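You operate a simulated robot arm through the tools that you are given. There is no shell and no other tool.

Carry out the task below with a simulated robot arm. There is one attempt and no reset: what you move stays moved.

TASK
Test the size 34 nest on the test stand; bin it if leaky.
Fine: one of the bench's two; the red bin, or back to its spot; valve shut and clamp open after.

The check looks at the end state, three seconds after you hand in, the way a careful person would. Anything else that was tipped, shoved, dropped, spilled or broken makes it a failure.

THE ROBOT
A 7-joint arm with a two-finger parallel gripper, fixed in place. Base frame: the origin is at the foot of the arm, x ahead of it, y to its left, z up; the work surface is at about z = 0. Units: m, degrees, N and s.
With the tool pointing down near the work surface it reaches from about 0.24 to 0.62 m from the base axis. Its first joint turns from -66.0 to 66.0 degrees. Payload 2.6 kg.
The tool frame sits at the grasp point between the pads (the TCP): z along the fingers, y along the line on which they close. The tips reach 0.03 m beyond it. Largest opening 0.094 m; finger width 0.028, thickness 0.01; the body of the gripper, 0.05 by 0.096 m, starts 0.055 m behind the TCP.
Orientation is that of the tool frame in the base frame, as a unit quaternion [w, x, y, z]. With the fingers straight down and closing along the base's y, the tool's x points along the base's -x, its y along +y and its z along -z.

THE INTERFACE
- The arm moves only by the tool apply_moves. Its argument "deltas" is a list of rows, each a list of 7 numbers: the opening, from 0 (shut) to 1 (fully open), then the shift along the tool's x, y, z in m, then the turn, a rotation vector about the tool's x, y, z in degrees. In form: [[hand, tx, ty, tz, ax, ay, az], ...]. A call has 1 to 20 rows; each row shifts and turns the commanded pose from where the row before left it, along the tool's axes as they then stand. Rows are played at 5 a second. More than 0.05 m and 8.6 degrees between two rows, or a gripper value outside its range, and nothing of the call is played. Where a pose cannot be reached the arm comes as near as it can. A force on the tool above 90 N (or 10 N above the force at the start of the call, whichever is more), or a blocked arm, ends the call early, and 0.2 s more pass. Each finger travels about 0.072 m/s and halts on what it meets, pressing with about 42 N; the grip force reading is that of the motor and also rises with nothing between the fingers. The clock runs only during rows and for 0.2 s after the last one: add rows that do not move to give the fingers time. It gives the time, the measured TCP pose, the force on the tool (base axes), the opening and the grip force at its end, in the units of the frame above (readings bear some noise), with the torque about the TCP (base axes, N m) and any sound that the robot's microphone picked up.
- Cameras (640 x 400 px; columns grow to the right, rows downward): "scene" is fixed at [0.0471, 0.4428, 0.5644]; the picture's right is [-0.63, -0.78, 0.00], its down [-0.44, 0.35, -0.83] and it looks along [0.64, -0.52, -0.56] (base axes); focal length 351 px, centre (320, 200). "wrist" rides on the gripper at [0.076, 0.014, -0.102] in the tool frame; the picture's right is [-0.18, 0.98, 0.00], its down [-0.75, -0.14, -0.64] and it looks along [-0.63, -0.12, 0.77] (tool axes); focal length 243 px, centre (320, 200). There is no depth. A picture from a camera that has moved, and an enlarged one, comes with that camera's place and axes in the base frame and with its lens.
- get_image(camera): a new picture of that camera. The clock stands still meanwhile.
- enlarge(camera, box): a new picture of the part [left, top, right, bottom] of that camera's present view, enlarged. The clock stands still meanwhile.
- hand_in(): hands the job in; it is judged then, once.

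Places have to be worked out from the pictures, the camera data and where the tool is seen. Open the gripper and draw the arm clear of the work before you hand the job in, unless the task says otherwise.

The tools are called after "Emit:" as name(argument=value, ...) on one line, values as JSON. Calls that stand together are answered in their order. apply_moves: Moves the arm, as the interface text tells. Its arguments: {"type":"object","properties":{"deltas":{"type":"array","items":{"type":"array","items":{"type":"number"}}}},"required":["deltas"]} The other tools are called the same way: get_image (camera) takes a picture; enlarge (camera, box) takes an enlarged picture of a part of a camera's view; hand_in () hands the job in.

At the start:

```text
t: 0.0
eef_pos: [0.4024, -0.0554, 0.3049]
tool_rot: [0.0, 0.0, 1.0, 0.0]
contact_force: [0.0, 0.4, -0.2]
torque: [-0.01, 0.0, -0.02]
opening: 0.0942
gripper_force: 0.0
```

scene: 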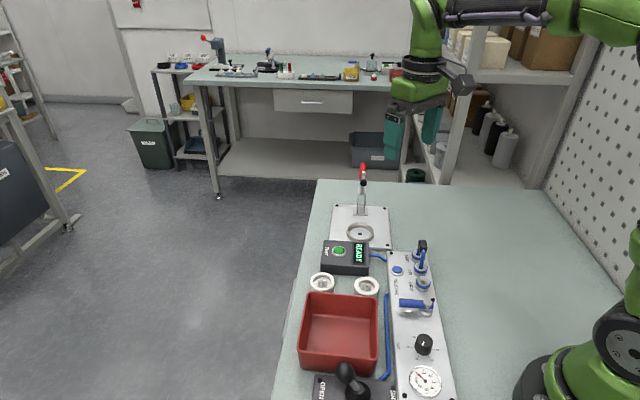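
wrist: 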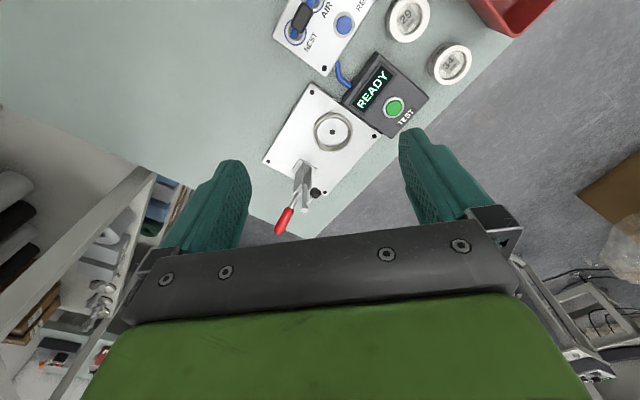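

I'll look closely at the bench before moving anything: the two nests, the stand, the tester box, the valve and the lever.

Emit:
enlarge(camera="scene", box=[290, 150, 470, 270])

Emit:
enlarge(camera="scene", box=[290, 260, 480, 400])

Emit:
enlarge(camera="wrist", box=[240, 0, 560, 200])

```text
3.33 times, centred on (380, 210) of scene
camera zoom: at [0.0471, 0.4428, 0.5644], right [-0.63, -0.78, 0.0], down [-0.44, 0.35, -0.83], along [0.64, -0.52, -0.56], focal length 1172 px, centre (120, 167)
```

zoom: 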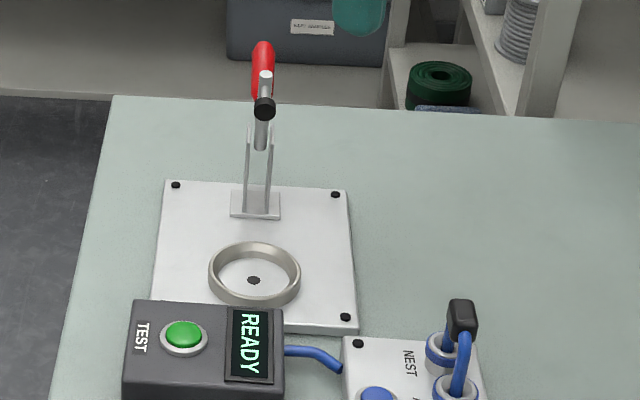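

```text
2.86 times, centred on (385, 330) of scene
camera zoom: at [0.0471, 0.4428, 0.5644], right [-0.63, -0.78, 0.0], down [-0.44, 0.35, -0.83], along [0.64, -0.52, -0.56], focal length 1004 px, centre (134, -171)
```

zoom: 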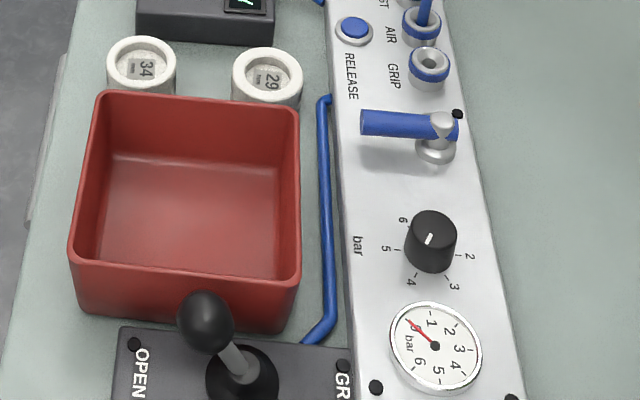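

```text
2.00 times, centred on (400, 100) of wrist
camera zoom: at [0.3249, -0.0417, 0.4078], right [0.18, 0.98, 0.0], down [0.75, -0.14, 0.64], along [0.63, -0.12, -0.77], focal length 485 px, centre (160, 400)
```

zoom: 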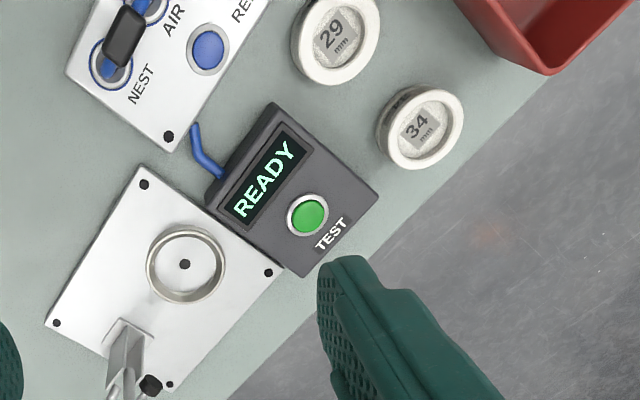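

The nests marked 34 and 29 lie by the red bin, and the ring on the stand is at about (0.50, -0.053). I'll zoom in on the clamp, the panel and the lever box to learn how each one works.

Emit:
enlarge(camera="scene", box=[330, 155, 400, 205])

Emit:
enlarge(camera="scene", box=[380, 235, 450, 320])

Emit:
enlarge(camera="scene", box=[300, 350, 400, 400])

Emit:
enlarge(camera="wrist", box=[240, 140, 340, 240])

```text
8.00 times, centred on (365, 180) of scene
camera zoom: at [0.0471, 0.4428, 0.5644], right [-0.63, -0.78, 0.0], down [-0.44, 0.35, -0.83], along [0.64, -0.52, -0.56], focal length 2812 px, centre (-40, 360)
```

zoom: 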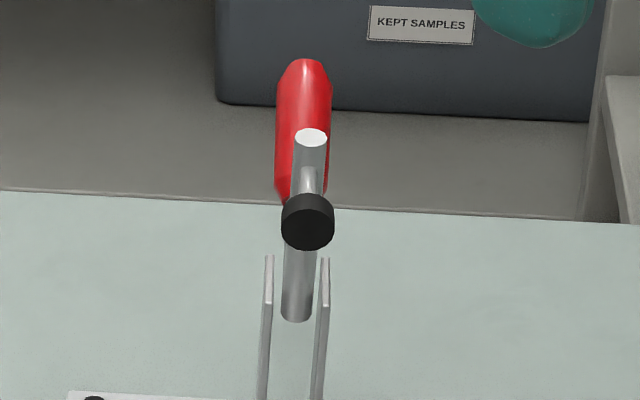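

```text
4.71 times, centred on (415, 278) of scene
camera zoom: at [0.0471, 0.4428, 0.5644], right [-0.63, -0.78, 0.0], down [-0.44, 0.35, -0.83], along [0.64, -0.52, -0.56], focal length 1654 px, centre (-127, -165)
```

zoom: 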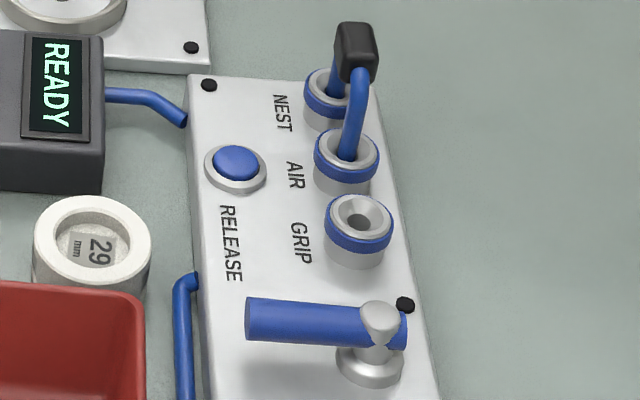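

```text
6.40 times, centred on (350, 375) of scene
camera zoom: at [0.0471, 0.4428, 0.5644], right [-0.63, -0.78, 0.0], down [-0.44, 0.35, -0.83], along [0.64, -0.52, -0.56], focal length 2249 px, centre (128, -920)
```

zoom: 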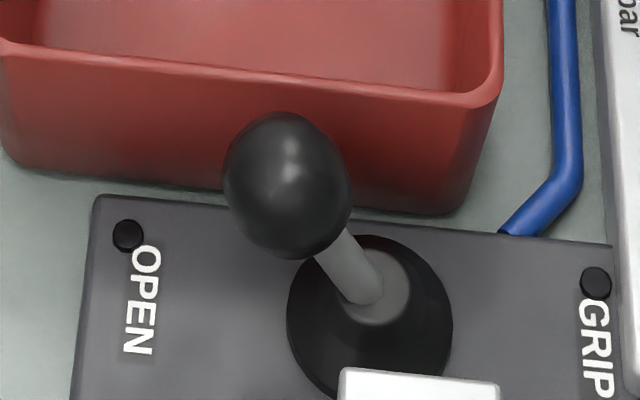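

```text
4.00 times, centred on (290, 190) of wrist
camera zoom: at [0.3249, -0.0417, 0.4078], right [0.18, 0.98, 0.0], down [0.75, -0.14, 0.64], along [0.63, -0.12, -0.77], focal length 970 px, centre (440, 240)
```

zoom: 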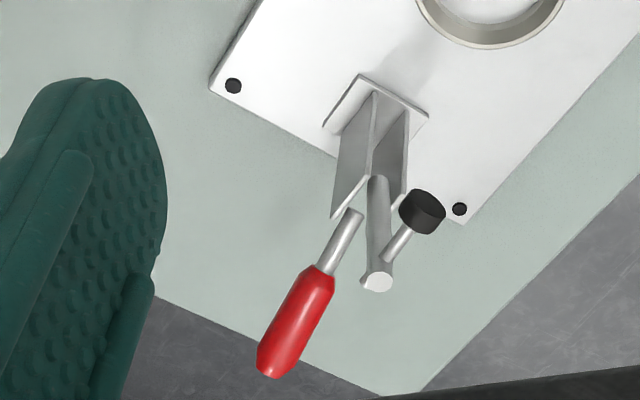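

The clamp looks open: the arm is upright and the red handle leans back. The air jumper joins AIR to NEST, and the blue valve lever lies across the panel. I'll move the wrist camera over to see the panel, gauge and lever box.

Emit:
apply_moves(deltas=[[1, 0.02, 0.04, 0, 0, 0, 0], [1, 0.02, 0.04, 0, 0, 0, 0], [1, 0.02, 0.04, 0, 0, 0, 0], [1, 0.02, 0.04, 0, 0, 0, 0], [1, 0, 0, 0, 0, 0, 0]])

Emit:
get_image(camera="wrist")

Emit:
get_image(camera="scene")

```text
t: 1.2
eef_pos: [0.3225, 0.103, 0.3069]
tool_rot: [0.0, 0.0, 1.0, 0.0]
contact_force: [0.9, 0.2, -0.3]
torque: [0.01, 0.03, -0.01]
opening: 0.0941
gripper_force: 0.1
```

```text
taken
camera wrist: at [0.2451, 0.1162, 0.4104], right [0.18, 0.98, 0.0], down [0.75, -0.14, 0.64], along [0.63, -0.12, -0.77], focal length 243 px, centre (320, 200)
```

wrist: 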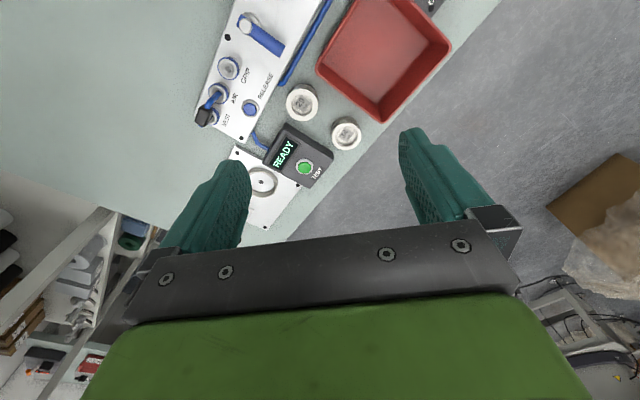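

```text
taken
```

scene: 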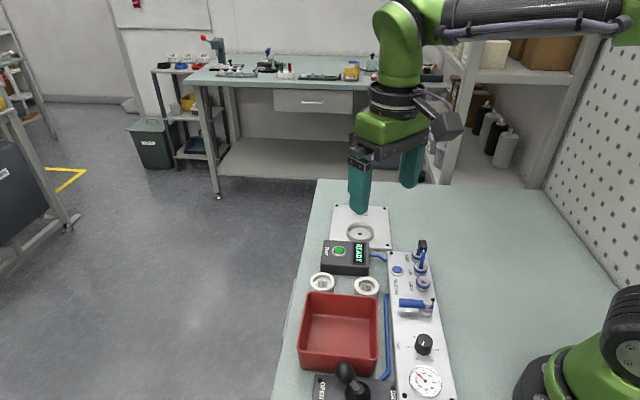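

The lever box lies near the base, around (0.23, 0.22), out of this view. I'll turn the wrist about 90° so the camera looks along +y and shows the panel and lever box.

Emit:
apply_moves(deltas=[[1, 0.02, -0.02, 0, 0, 0, 0], [1, 0.02, -0.02, 0, 0, 0, 0], [1, 0, 0, 0, 0, 0, -8.5], [1, 0, 0, 0, 0, 0, -8.5], [1, 0, 0, 0, 0, 0, -8.5], [1, 0, 0, 0, 0, 0, -8.5], [1, 0, 0, 0, 0, 0, -8.5], [1, 0, 0, 0, 0, 0, -8.5], [1, 0, 0, 0, 0, 0, -8.5], [1, 0, 0, 0, 0, 0, -8.5], [1, 0, 0, 0, 0, 0, -8.5], [1, 0, 0, 0, 0, 0, -8.5], [1, 0, 0, 0, 0, 0, 0]])

Emit:
get_image(camera="wrist")

```text
t: 4.0
eef_pos: [0.2819, 0.0639, 0.3041]
tool_rot: [0.0, -0.677, 0.736, 0.0]
contact_force: [-0.1, -0.6, -0.3]
torque: [-0.04, 0.01, -0.03]
opening: 0.0941
gripper_force: 0.0
```

```text
taken
camera wrist: at [0.2606, -0.0108, 0.4081], right [-0.96, 0.27, 0.0], down [0.2, 0.74, 0.64], along [0.17, 0.62, -0.77], focal length 243 px, centre (320, 200)
```

wrist: 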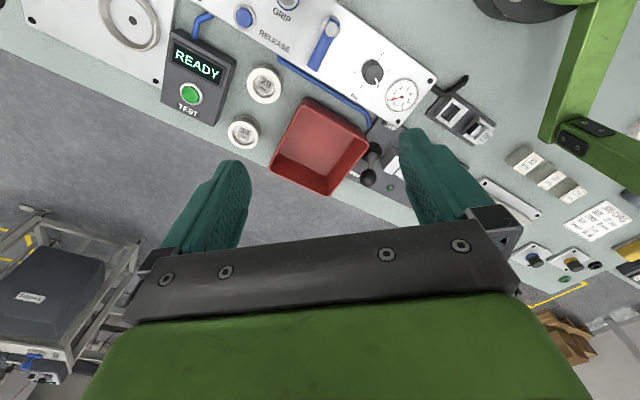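

There is more equipment on the bench near the base, and a printed card that may hold instructions. I'll zoom in on those.

Emit:
enlarge(camera="wrist", box=[540, 180, 640, 280])

Emit:
enlarge(camera="wrist", box=[420, 70, 560, 220])

Emit:
enlarge(camera="wrist", box=[220, 0, 440, 120])

Emit:
enlarge(camera="wrist", box=[340, 100, 480, 240])

```text
4.00 times, centred on (590, 230) of wrist
camera zoom: at [0.2606, -0.0108, 0.4081], right [-0.96, 0.27, 0.0], down [0.2, 0.74, 0.64], along [0.17, 0.62, -0.77], focal length 970 px, centre (-760, 80)
```

zoom: 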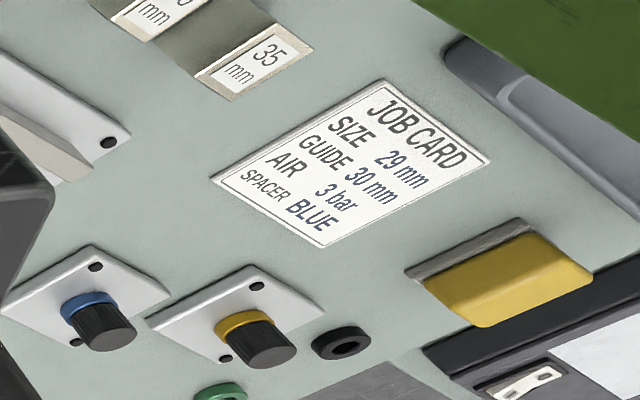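

```text
2.67 times, centred on (490, 145) of wrist
camera zoom: at [0.2606, -0.0108, 0.4081], right [-0.96, 0.27, 0.0], down [0.2, 0.74, 0.64], along [0.17, 0.62, -0.77], focal length 647 px, centre (-133, 347)
```

zoom: 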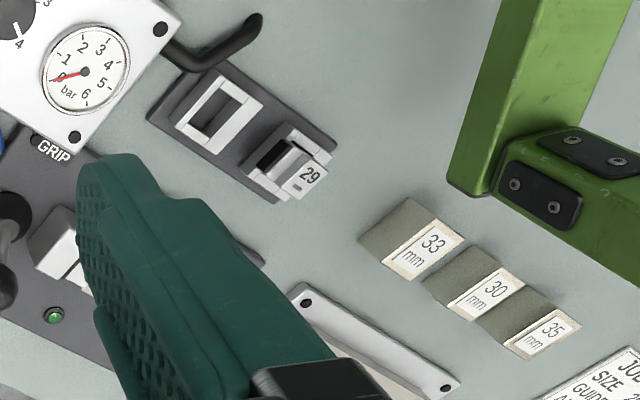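

```text
2.91 times, centred on (330, 60) of wrist
camera zoom: at [0.2606, -0.0108, 0.4081], right [-0.96, 0.27, 0.0], down [0.2, 0.74, 0.64], along [0.17, 0.62, -0.77], focal length 706 px, centre (291, 607)
```

zoom: 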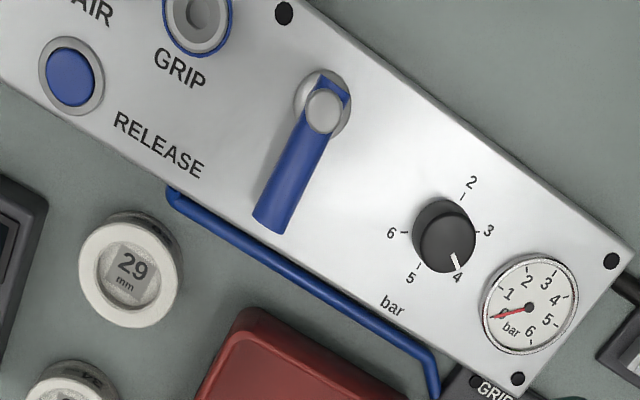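

```text
2.86 times, centred on (410, 170) of wrist
camera zoom: at [0.2606, -0.0108, 0.4081], right [-0.96, 0.27, 0.0], down [0.2, 0.74, 0.64], along [0.17, 0.62, -0.77], focal length 693 px, centre (63, 286)
```

zoom: 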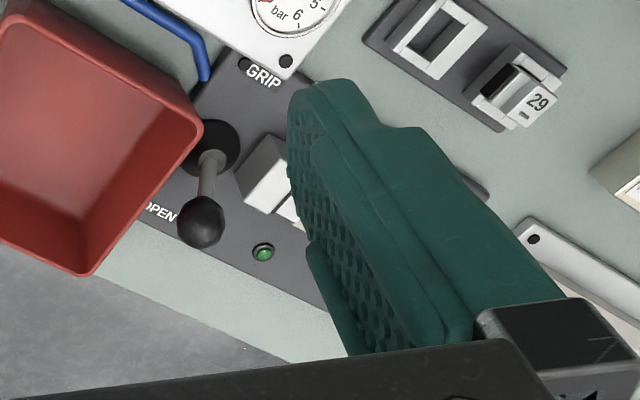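

The job card is for a different job (29 mm), so it doesn't bear on this leak test. The gauge reads 0, so the valve is shut. Next I'll zoom on the nests and the stand to measure them.

Emit:
enlarge(camera="scene", box=[300, 262, 390, 312])

Emit:
enlarge(camera="scene", box=[320, 200, 400, 280])

Emit:
enlarge(camera="wrist", box=[80, 0, 320, 160])

```text
7.11 times, centred on (345, 287) of scene
camera zoom: at [0.0471, 0.4428, 0.5644], right [-0.63, -0.78, 0.0], down [-0.44, 0.35, -0.83], along [0.64, -0.52, -0.56], focal length 2499 px, centre (142, -419)
```

zoom: 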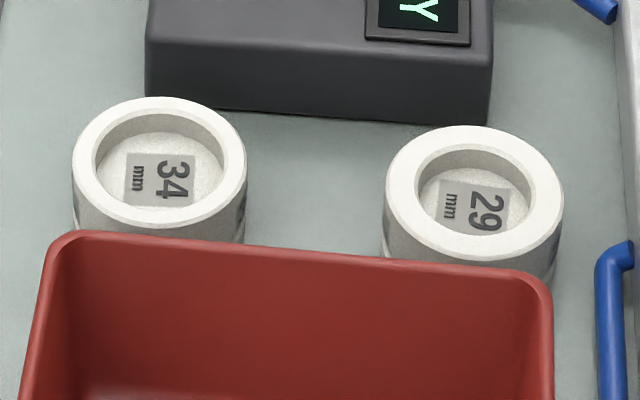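

```text
5.00 times, centred on (360, 240) of scene
camera zoom: at [0.0471, 0.4428, 0.5644], right [-0.63, -0.78, 0.0], down [-0.44, 0.35, -0.83], along [0.64, -0.52, -0.56], focal length 1757 px, centre (120, 0)
```

zoom: 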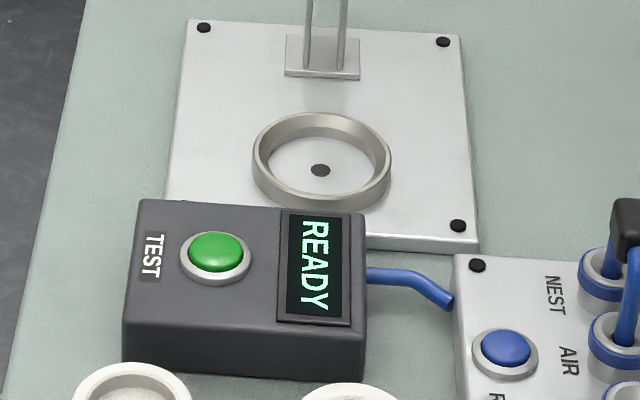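

```text
2.50 times, centred on (200, 80) of wrist
camera zoom: at [0.2606, -0.0108, 0.4081], right [-0.96, 0.27, 0.0], down [0.2, 0.74, 0.64], along [0.17, 0.62, -0.77], focal length 606 px, centre (620, 500)
```

zoom: 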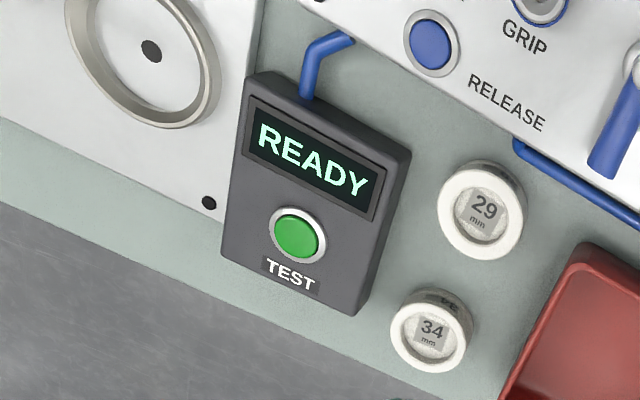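

The nest is about 50 mm across and 25 mm high, at about (0.43, 0.125). It fits the stand ring, and its fingers should close along the (0.7, 0.7) diagonal to stay clear of the 29 nest, the bin and the tester box. I'll turn the tool to yaw -45°.

Emit:
apply_moves(deltas=[[1, 0, 0, 0, 0, 0, 8.125], [1, 0, 0, 0, 0, 0, 8.125], [1, 0, 0, 0, 0, 0, 8.125], [1, 0, 0, 0, 0, 0, 8.125], [1, 0, 0, 0, 0, 0, 8.125], [1, 0, 0, 0, 0, 0, 8.125], [1, 0, 0, 0, 0, 0, 8.125], [1, 0, 0, 0, 0, 0, 8.125], [1, 0, 0, 0, 0, 0, 8.125], [1, 0, 0, 0, 0, 0, 8.125], [1, 0, 0, 0, 0, 0, 8.125], [1, 0, 0, 0, 0, 0, 8.125], [1, 0, 0, 0, 0, 0, 8.125], [1, 0, 0, 0, 0, 0, 8.125], [1, 0, 0, 0, 0, 0, 8.125], [1, 0, 0, 0, 0, 0, 8.125], [1, 0, 0, 0, 0, 0, 0]])

Emit:
enlarge(camera="scene", box=[340, 215, 380, 245])

```text
t: 7.6
eef_pos: [0.2813, 0.0655, 0.3044]
tool_rot: [0.0, 0.383, 0.924, 0.0]
contact_force: [-0.4, -0.7, -0.1]
torque: [-0.01, 0.05, 0.0]
opening: 0.0942
gripper_force: 0.1
```

```text
13.33 times, centred on (360, 230) of scene
camera zoom: at [0.0471, 0.4428, 0.5644], right [-0.63, -0.78, 0.0], down [-0.44, 0.35, -0.83], along [0.64, -0.52, -0.56], focal length 4686 px, centre (-213, -200)
```

zoom: 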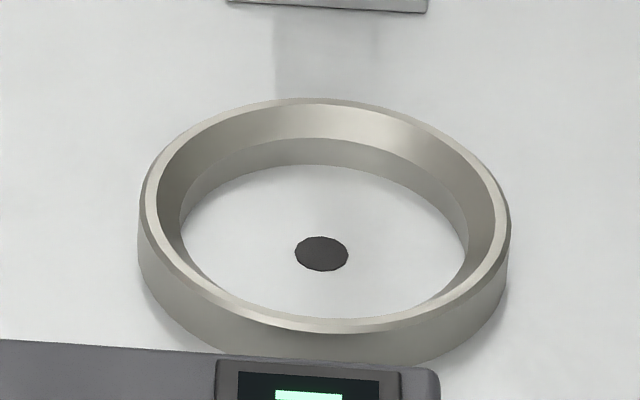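

The tool is at yaw -45°. The ring is about 68 mm outside and 52 mm inside with a chamfer, and stands about 9 mm tall. I'll move above nest 34 to fix its position from there.

Emit:
apply_moves(deltas=[[1, -0.0158, 0.0369, 0.025, 0, 0, 0], [1, -0.0158, 0.0369, 0.025, 0, 0, 0], [1, -0.0158, 0.0369, 0.025, 0, 0, 0], [1, -0.0158, 0.0369, 0.025, 0, 0, 0], [1, 0, 0, 0, 0, 0, 0]])

Emit:
get_image(camera="wrist")

Emit:
get_image(camera="scene")

```text
t: 8.8
eef_pos: [0.4306, 0.1251, 0.2043]
tool_rot: [0.0, 0.382, 0.924, 0.0]
contact_force: [0.3, -0.8, 1.3]
torque: [-0.03, 0.03, 0.05]
opening: 0.0941
gripper_force: 0.0
```

```text
taken
camera wrist: at [0.3864, 0.1888, 0.3079], right [0.82, 0.57, 0.0], down [0.43, -0.63, 0.64], along [0.36, -0.53, -0.77], focal length 243 px, centre (320, 200)
```

wrist: 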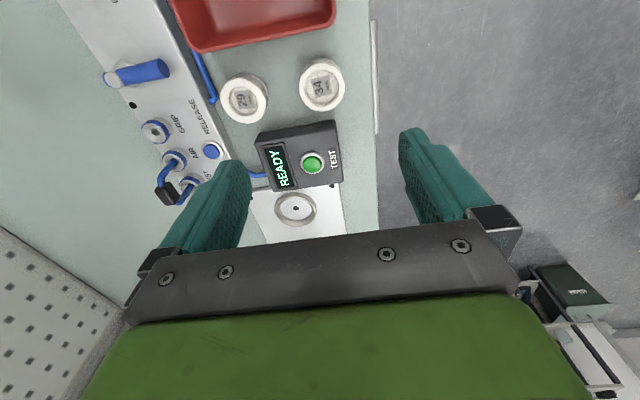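

```text
taken
```

scene: 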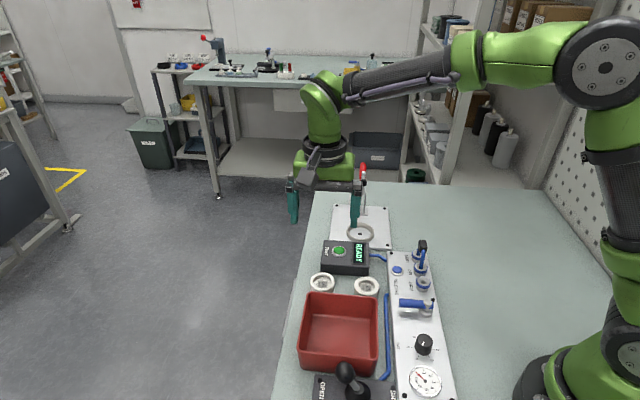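

The nest sits near the top centre of the wrist view. I'll enlarge there to get its rim centre precisely.

Emit:
enlarge(camera="wrist", box=[220, 40, 380, 140])

Emit:
enlarge(camera="wrist", box=[240, 140, 360, 240])

```text
4.00 times, centred on (300, 90) of wrist
camera zoom: at [0.3864, 0.1888, 0.3079], right [0.82, 0.57, 0.0], down [0.43, -0.63, 0.64], along [0.36, -0.53, -0.77], focal length 970 px, centre (400, 640)
```

zoom: 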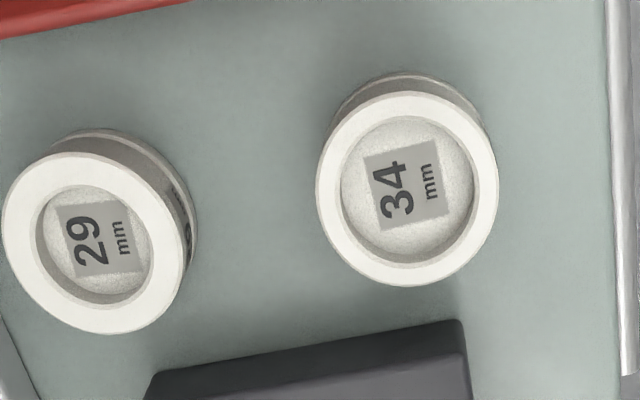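

```text
4.00 times, centred on (300, 190) of wrist
camera zoom: at [0.3864, 0.1888, 0.3079], right [0.82, 0.57, 0.0], down [0.43, -0.63, 0.64], along [0.36, -0.53, -0.77], focal length 970 px, centre (400, 240)
```

zoom: 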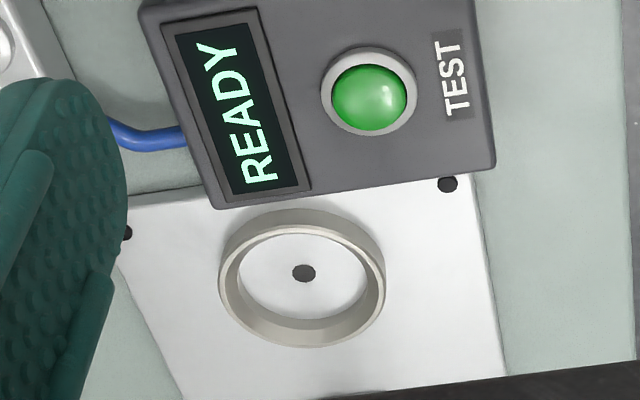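

The rim centre comes out at about (0.430, 0.127) with the top at z≈0.027. That agrees with the scene camera, and I'll grip 4 mm toward the bin side to gain clearance from the clamp later. Tips will stop about 12 mm above the bench, so they stay above the ring when I place the nest.

Emit:
apply_moves(deltas=[[0.9, 0.006, 0.001, 0.04, 0, 0, 0], [0.9, 0, 0, 0.04, 0, 0, 0], [0.9, 0, 0, 0.04, 0, 0, 0], [0.9, 0, 0, 0.025, 0, 0, 0], [0.9, 0, 0, 0.016, 0, 0, 0], [0.9, 0, 0, 0, 0, 0, 0]])

Emit:
get_image(camera="wrist")

Emit:
enlarge(camera="scene", box=[280, 230, 420, 320])

```text
t: 10.2
eef_pos: [0.4284, 0.1299, 0.0425]
tool_rot: [0.0, 0.381, 0.925, 0.001]
contact_force: [-0.2, 0.0, -0.6]
torque: [0.01, 0.01, 0.03]
opening: 0.0847
gripper_force: 0.0
```

```text
taken
camera wrist: at [0.3832, 0.1935, 0.146], right [0.82, 0.57, 0.0], down [0.43, -0.63, 0.64], along [0.36, -0.53, -0.77], focal length 243 px, centre (320, 200)
```

wrist: 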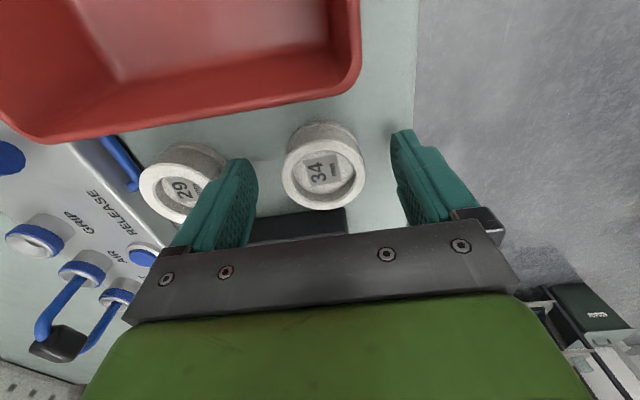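

```text
4.44 times, centred on (350, 275) of scene
camera zoom: at [0.0471, 0.4428, 0.5644], right [-0.63, -0.78, 0.0], down [-0.44, 0.35, -0.83], along [0.64, -0.52, -0.56], focal length 1562 px, centre (187, -133)
```

zoom: 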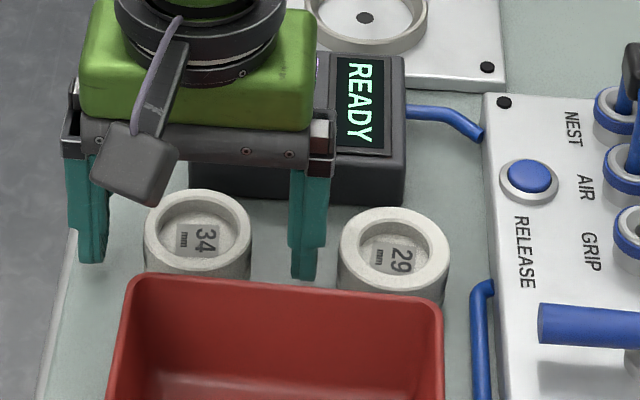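

The fingers straddle nest 34 cleanly, clear of nest 29 and the bin. I'll close on it.

Emit:
apply_moves(deltas=[[0.6, 0, 0, 0, 0, 0, 0], [0.5, 0, 0, 0, 0, 0, 0], [0.4, 0, 0, 0, 0, 0, 0], [0.4, 0, 0, 0, 0, 0, 0], [0.4, 0, 0, 0, 0, 0, 0]])

Emit:
get_image(camera="wrist")

```text
t: 11.4
eef_pos: [0.4275, 0.1305, 0.0418]
tool_rot: [0.0, 0.382, 0.924, -0.001]
contact_force: [-0.1, -0.6, 0.1]
torque: [0.04, 0.03, -0.01]
opening: 0.0485
gripper_force: 41.6
```

```text
taken
camera wrist: at [0.3833, 0.1935, 0.1464], right [0.82, 0.57, 0.0], down [0.43, -0.63, 0.64], along [0.36, -0.53, -0.77], focal length 243 px, centre (320, 200)
```

wrist: 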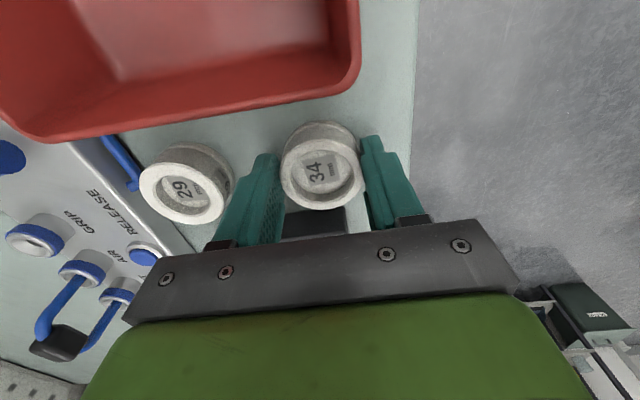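

Gripped at 48.5 mm and 42 N. I'll check where the nest sits relative to the tool before lifting.

Emit:
enlarge(camera="wrist", box=[260, 110, 400, 220])

Emit:
apply_moves(deltas=[[0.4, 0, 0, -0.01, 0, 0, 0], [0.4, 0, 0, -0.03, 0, 0, 0], [0.4, 0, 0, -0.04, 0, 0, 0], [0.4, 0, 0, -0.04, 0, 0, 0], [0.4, 0, 0, 0, 0, 0, 0]])

Emit:
get_image(camera="wrist")

```text
3.64 times, centred on (330, 165) of wrist
camera zoom: at [0.3833, 0.1935, 0.1464], right [0.82, 0.57, 0.0], down [0.43, -0.63, 0.64], along [0.36, -0.53, -0.77], focal length 882 px, centre (284, 327)
```

zoom: 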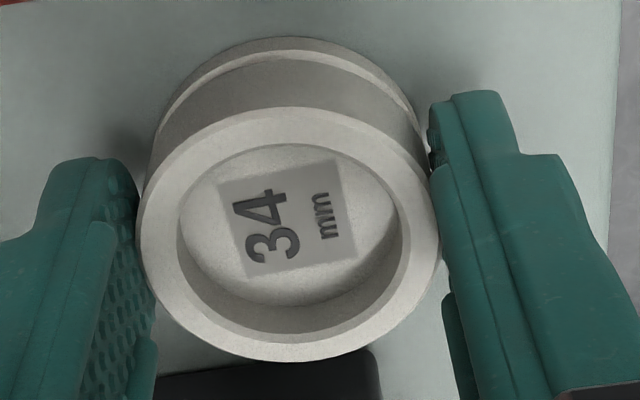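

```text
t: 12.6
eef_pos: [0.4298, 0.1322, 0.1634]
tool_rot: [0.001, 0.382, 0.924, 0.001]
contact_force: [0.5, -0.8, -1.2]
torque: [-0.01, 0.02, 0.01]
opening: 0.0488
gripper_force: 41.8
```

```text
taken
camera wrist: at [0.3851, 0.1964, 0.2667], right [0.82, 0.57, 0.0], down [0.43, -0.63, 0.64], along [0.36, -0.53, -0.77], focal length 243 px, centre (320, 200)
```

wrist: 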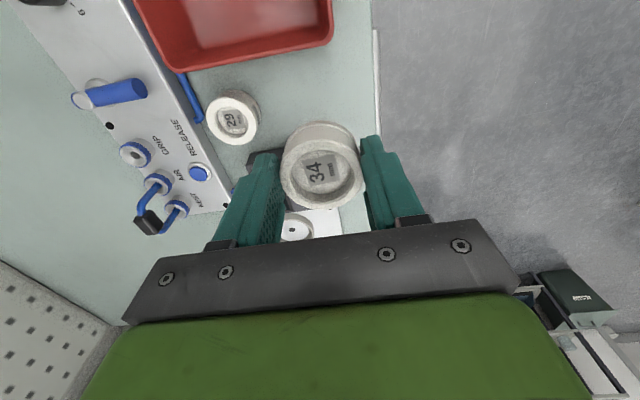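

The nest's centre sits about 4 mm ahead of the TCP, as planned, and the lift is clean. With the scene camera axes re-solved, both cameras put the ring centre at about (0.503, -0.053), so I'll carry the nest over it at a safe height.

Emit:
apply_moves(deltas=[[0.4, -0.0296, -0.0127, 0, 0, 0, 0], [0.4, -0.0296, -0.0127, 0, 0, 0, 0], [0.4, -0.0296, -0.0127, 0, 0, 0, 0], [0.4, -0.0296, -0.0127, 0, 0, 0, 0], [0.4, -0.0296, -0.0127, 0, 0, 0, 0], [0.4, -0.0299, -0.0124, 0, 0, 0, 0], [0.4, 0, 0, 0.04, 0, 0, 0], [0.4, 0, 0, 0, 0, 0, 0]])

Emit:
enlarge(camera="scene", box=[280, 130, 440, 250])

Emit:
get_image(camera="wrist")

```text
t: 14.4
eef_pos: [0.4985, -0.0499, 0.1229]
tool_rot: [0.0, 0.382, 0.924, 0.0]
contact_force: [-1.0, 0.2, -0.1]
torque: [0.06, -0.01, 0.0]
opening: 0.0491
gripper_force: 41.5
```

```text
3.33 times, centred on (360, 190) of scene
camera zoom: at [0.0471, 0.4428, 0.5644], right [-0.63, -0.78, 0.0], down [-0.44, 0.35, -0.83], along [0.64, -0.52, -0.56], focal length 1172 px, centre (187, 233)
```

zoom: 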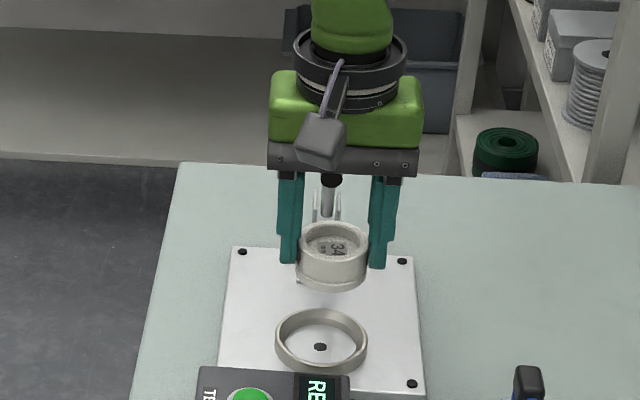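

```text
taken
camera wrist: at [0.454, 0.0138, 0.2261], right [0.82, 0.57, 0.0], down [0.43, -0.63, 0.64], along [0.36, -0.53, -0.77], focal length 243 px, centre (320, 200)
```

wrist: 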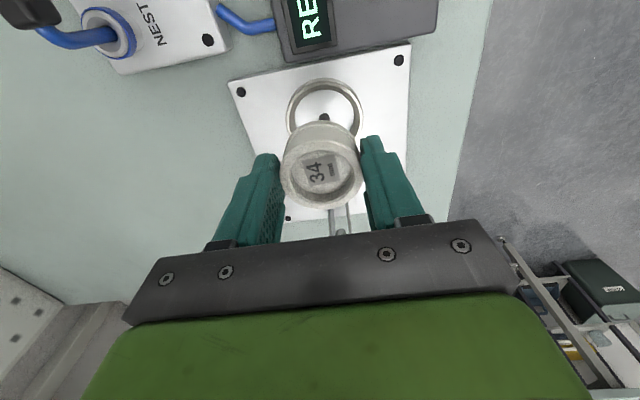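

The nest is above the ring and the clamp is clear. I'll zoom on the wrist view to check the ring centre against the nest axis before lowering.

Emit:
enlarge(camera="wrist", box=[270, 60, 380, 140])

Emit:
enlarge(camera="scene", box=[335, 180, 395, 240])

```text
5.00 times, centred on (325, 100) of wrist
camera zoom: at [0.454, 0.0138, 0.2261], right [0.82, 0.57, 0.0], down [0.43, -0.63, 0.64], along [0.36, -0.53, -0.77], focal length 1213 px, centre (295, 700)
```

zoom: 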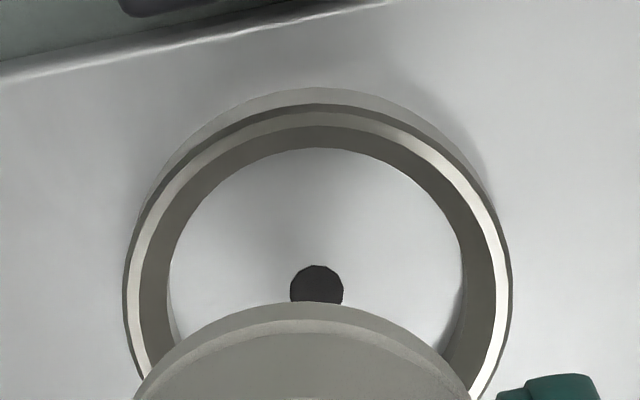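

```text
6.67 times, centred on (365, 210) of scene
camera zoom: at [0.0471, 0.4428, 0.5644], right [-0.63, -0.78, 0.0], down [-0.44, 0.35, -0.83], along [0.64, -0.52, -0.56], focal length 2343 px, centre (20, 133)
```

zoom: 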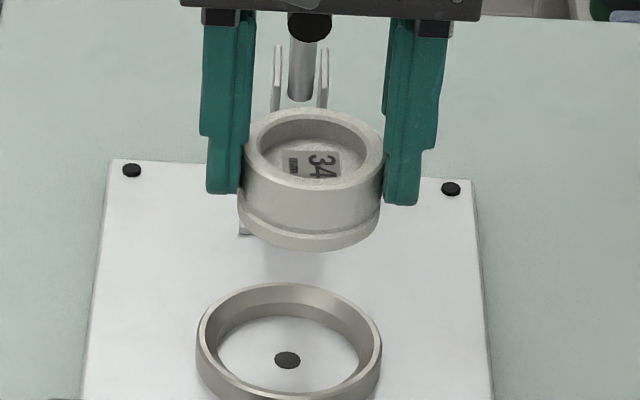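

The ring centre is about 2 mm ahead and 3 mm to the +y tool side of the nest axis. I'll correct by that and lower to just above the ring.

Emit:
apply_moves(deltas=[[0.4, -0.0021, 0.0028, 0.02, 0, 0, 0], [0.4, 0, 0, 0.02, 0, 0, 0], [0.4, 0, 0, 0.018, 0, 0, 0], [0.4, 0, 0, 0, 0, 0, 0]])

Emit:
enlarge(camera="scene", box=[320, 180, 400, 250])

Emit:
enlarge(camera="wrist", box=[250, 90, 400, 240])

```text
t: 15.4
eef_pos: [0.5023, -0.0506, 0.0641]
tool_rot: [0.0, 0.381, 0.924, 0.0]
contact_force: [0.2, 0.1, -0.3]
torque: [0.0, 0.04, -0.02]
opening: 0.0485
gripper_force: 42.4
```

```text
5.71 times, centred on (360, 215) of scene
camera zoom: at [0.0471, 0.4428, 0.5644], right [-0.63, -0.78, 0.0], down [-0.44, 0.35, -0.83], along [0.64, -0.52, -0.56], focal length 2008 px, centre (91, 114)
```

zoom: 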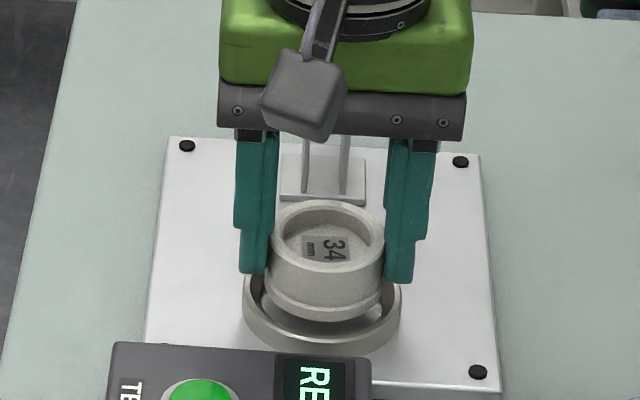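

```text
2.67 times, centred on (325, 165) of wrist
camera zoom: at [0.458, 0.0135, 0.1686], right [0.82, 0.57, 0.0], down [0.43, -0.63, 0.64], along [0.36, -0.53, -0.77], focal length 647 px, centre (307, 293)
```

zoom: 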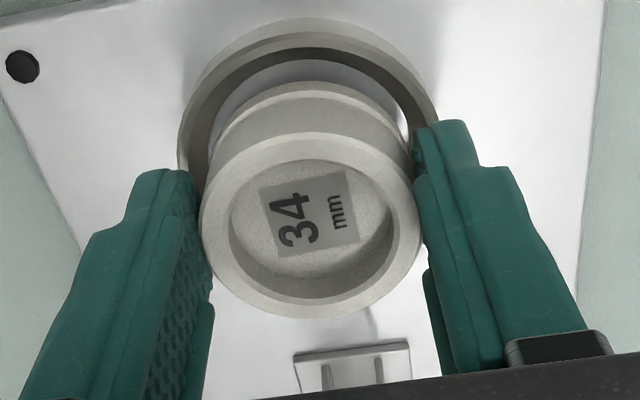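

The nest is lined up with the ring in both views to within a millimetre or so. I'll lower the last 12 mm in small steps, watching the force.

Emit:
apply_moves(deltas=[[0.4, 0, 0, 0.004, 0, 0, 0], [0.4, 0, 0, 0.004, 0, 0, 0], [0.4, 0, 0, 0.002, 0, 0, 0], [0.4, 0, 0, 0, 0, 0, 0]])

Emit:
enlarge(camera="scene", box=[320, 180, 400, 250])

Emit:
enlarge(camera="wrist", box=[250, 90, 400, 240])

```text
t: 16.4
eef_pos: [0.5013, -0.0502, 0.0533]
tool_rot: [0.001, 0.382, 0.924, -0.001]
contact_force: [0.6, 0.4, -0.4]
torque: [0.02, 0.02, 0.0]
opening: 0.0491
gripper_force: 42.1
```

```text
5.71 times, centred on (360, 215) of scene
camera zoom: at [0.0471, 0.4428, 0.5644], right [-0.63, -0.78, 0.0], down [-0.44, 0.35, -0.83], along [0.64, -0.52, -0.56], focal length 2008 px, centre (91, 114)
```

zoom: 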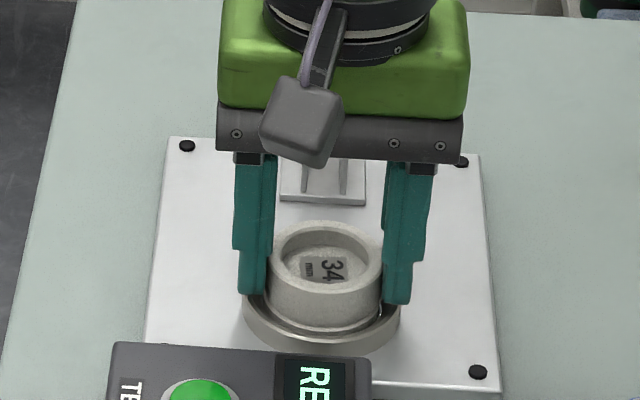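

```text
2.67 times, centred on (325, 165) of wrist
camera zoom: at [0.4579, 0.0137, 0.1577], right [0.82, 0.57, 0.0], down [0.43, -0.63, 0.64], along [0.36, -0.53, -0.77], focal length 647 px, centre (307, 293)
```

zoom: 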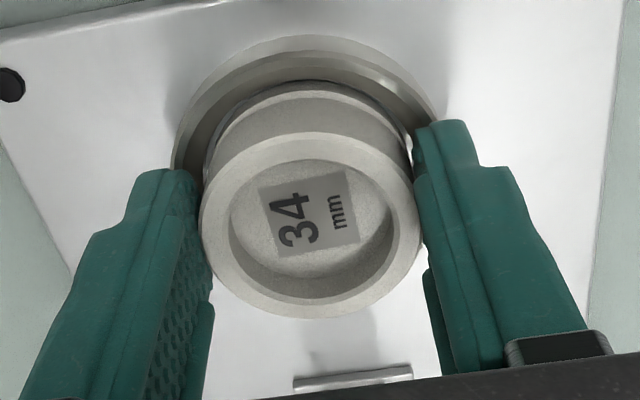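

The base has entered the ring with no side load. A few more 1 mm steps should seat it.

Emit:
apply_moves(deltas=[[0.4, 0, 0, 0.001, 0, 0, 0], [0.4, 0, 0, 0.001, 0, 0, 0], [0.4, 0, 0, 0, 0, 0, 0]])

Emit:
enlarge(camera="scene", box=[335, 205, 385, 245])

```text
t: 17.2
eef_pos: [0.5035, -0.0503, 0.0523]
tool_rot: [0.0, 0.382, 0.924, 0.0]
contact_force: [-0.2, 0.6, -0.1]
torque: [-0.03, -0.02, -0.04]
opening: 0.0491
gripper_force: 41.6
```

```text
10.00 times, centred on (360, 225) of scene
camera zoom: at [0.0471, 0.4428, 0.5644], right [-0.63, -0.78, 0.0], down [-0.44, 0.35, -0.83], along [0.64, -0.52, -0.56], focal length 3514 px, centre (-80, -50)
```

zoom: 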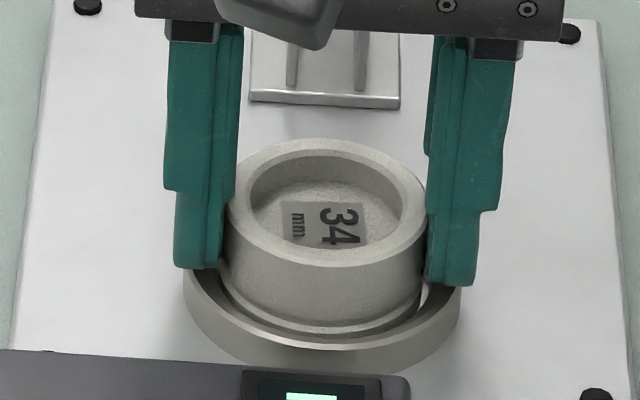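

Still no contact reading. I'll lower another 2 mm in half steps.

Emit:
apply_moves(deltas=[[0.4, 0, 0, 0.0007, 0, 0, 0], [0.4, 0, 0, 0.0007, 0, 0, 0], [0.4, 0, 0, 0.0006, 0, 0, 0], [0.4, 0, 0, 0, 0, 0, 0]])

Emit:
enlarge(camera="scene", box=[335, 205, 385, 245])

Emit:
enlarge(camera="wrist", box=[250, 90, 400, 200])

```text
t: 18.2
eef_pos: [0.5034, -0.0493, 0.052]
tool_rot: [0.002, 0.381, 0.924, 0.002]
contact_force: [-11.7, 2.8, 29.9]
torque: [-0.03, 0.46, -0.08]
opening: 0.0489
gripper_force: 41.7
```

```text
10.00 times, centred on (360, 225) of scene
camera zoom: at [0.0469, 0.4428, 0.5644], right [-0.63, -0.78, 0.0], down [-0.44, 0.35, -0.83], along [0.64, -0.52, -0.56], focal length 3514 px, centre (-80, -50)
```

zoom: 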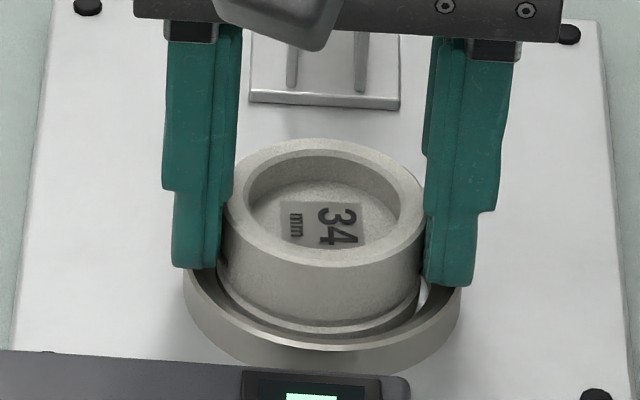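

```text
3.64 times, centred on (325, 145) of wrist
camera zoom: at [0.4588, 0.0138, 0.156], right [0.82, 0.57, 0.0], down [0.43, -0.63, 0.64], along [0.37, -0.53, -0.77], focal length 882 px, centre (302, 400)
```

zoom: 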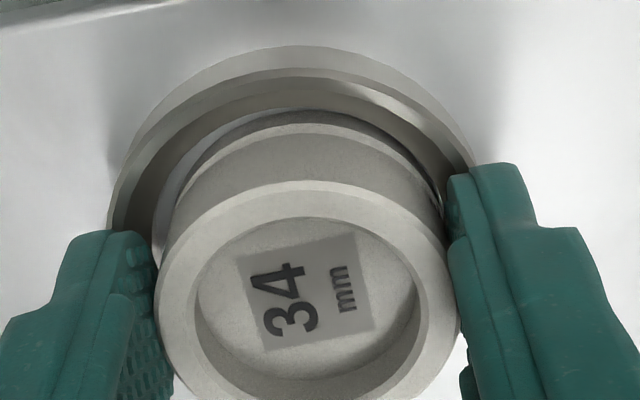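

The contact force (-11.7, 2.8, 30 N) and the gaps in view show the nest riding the chamfer on the +x side. I'll lift slightly, shift about 1.5 mm back toward -u and -v, then lower again.

Emit:
apply_moves(deltas=[[0.4, 0, 0, -0.0015, 0, 0, 0], [0.4, 0.0014, -0.0014, 0, 0, 0, 0], [0.4, 0, 0, 0.0008, 0, 0, 0], [0.4, 0, 0, 0.0007, 0, 0, 0], [0.4, 0, 0, 0, 0, 0, 0]])

Emit:
enlarge(camera="wrist", box=[250, 90, 400, 200])

```text
t: 19.4
eef_pos: [0.5013, -0.0499, 0.0524]
tool_rot: [0.001, 0.381, 0.925, 0.001]
contact_force: [7.1, 1.7, 19.0]
torque: [0.02, -0.3, 0.04]
opening: 0.0491
gripper_force: 41.8
```

```text
3.64 times, centred on (325, 145) of wrist
camera zoom: at [0.457, 0.0135, 0.1559], right [0.82, 0.57, 0.0], down [0.43, -0.63, 0.64], along [0.37, -0.53, -0.77], focal length 882 px, centre (302, 400)
```

zoom: 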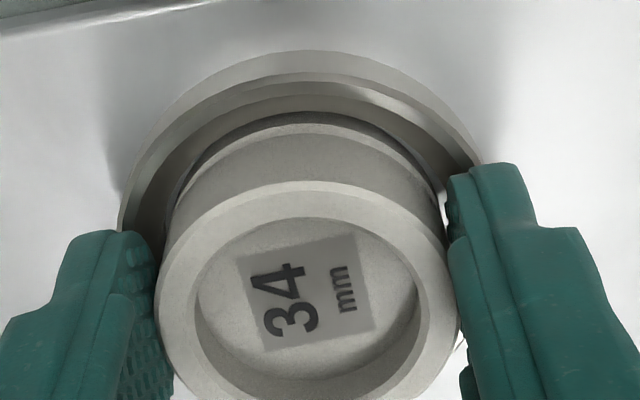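

The side force has flipped to +x, so I overshot slightly. I'll come back about half of that and settle.

Emit:
apply_moves(deltas=[[0.4, 0, 0, -0.001, 0, 0, 0], [0.4, -0.0004, 0.0007, 0, 0, 0, 0], [0.4, 0, 0, 0.001, 0, 0, 0], [0.4, 0, 0, 0.0005, 0, 0, 0], [0.4, 0, 0, 0, 0, 0, 0]])

Emit:
enlarge(camera="scene", box=[335, 205, 385, 245])

Emit:
enlarge(camera="wrist", box=[250, 90, 400, 200])

```text
t: 20.6
eef_pos: [0.5029, -0.0497, 0.0524]
tool_rot: [0.001, 0.382, 0.924, 0.0]
contact_force: [-11.7, -1.9, 30.4]
torque: [-0.17, 0.39, -0.04]
opening: 0.0491
gripper_force: 42.3
```

```text
10.00 times, centred on (360, 225) of scene
camera zoom: at [0.0469, 0.4428, 0.5644], right [-0.63, -0.78, 0.0], down [-0.44, 0.35, -0.83], along [0.64, -0.52, -0.56], focal length 3514 px, centre (-80, -50)
```

zoom: 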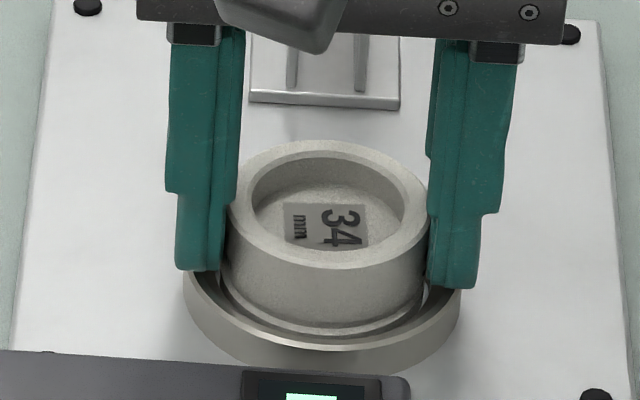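

```text
3.64 times, centred on (325, 145) of wrist
camera zoom: at [0.458, 0.0137, 0.1558], right [0.82, 0.57, 0.0], down [0.43, -0.63, 0.64], along [0.36, -0.53, -0.77], focal length 882 px, centre (302, 400)
```

zoom: 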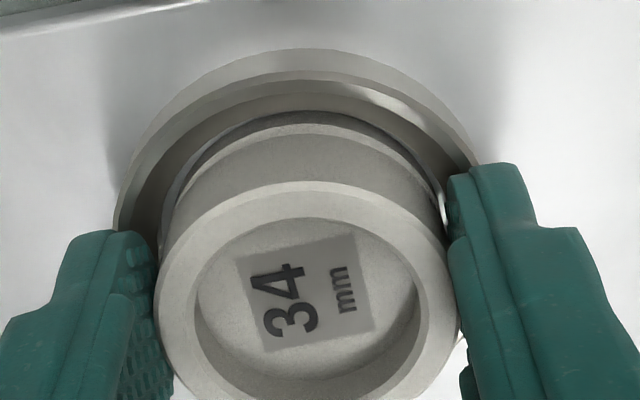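

The vertical reaction at TCP z≈0.052 is about what I'd expect with the nest on the plate, so it is seated or within a millimetre. I'll lift 1 mm to relax the arm, then open and let it settle in the chamfer.

Emit:
apply_moves(deltas=[[0.4, 0, 0, -0.001, 0, 0, 0], [0.5, 0, 0, 0, 0, 0, 0], [0.56, 0, 0, 0, 0, 0, 0], [0.62, 0, 0, 0, 0, 0, 0], [0.7, 0, 0, 0, 0, 0, 0], [0.7, 0, 0, 0, 0, 0, 0]])

Emit:
enlarge(camera="scene", box=[335, 205, 385, 245])

Emit:
enlarge(camera="wrist", box=[250, 90, 400, 200])

```text
t: 22.0
eef_pos: [0.5017, -0.0494, 0.0519]
tool_rot: [0.0, 0.381, 0.924, -0.001]
contact_force: [0.5, 0.6, 0.3]
torque: [-0.01, 0.0, 0.01]
opening: 0.0658
gripper_force: 0.1
```

```text
10.00 times, centred on (360, 225) of scene
camera zoom: at [0.0471, 0.4428, 0.5644], right [-0.63, -0.78, 0.0], down [-0.44, 0.35, -0.83], along [0.64, -0.52, -0.56], focal length 3514 px, centre (-80, -50)
```

zoom: 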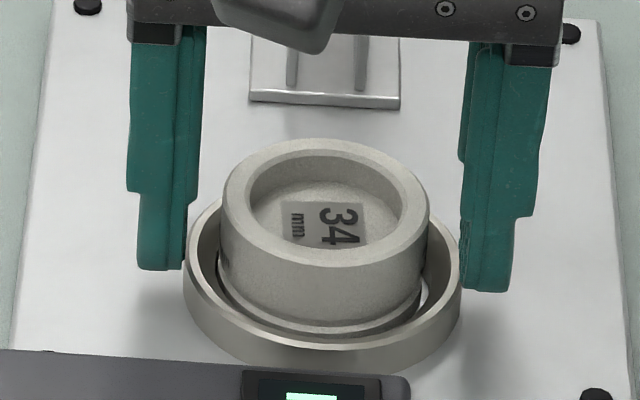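

```text
3.64 times, centred on (325, 145) of wrist
camera zoom: at [0.4584, 0.0142, 0.1556], right [0.82, 0.57, 0.0], down [0.43, -0.63, 0.64], along [0.36, -0.53, -0.77], focal length 882 px, centre (302, 400)
```

zoom: 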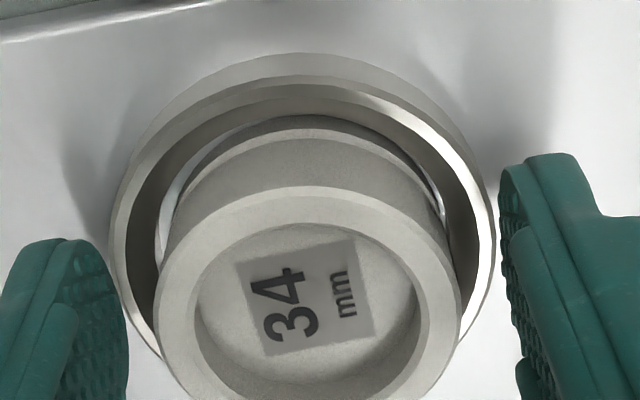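

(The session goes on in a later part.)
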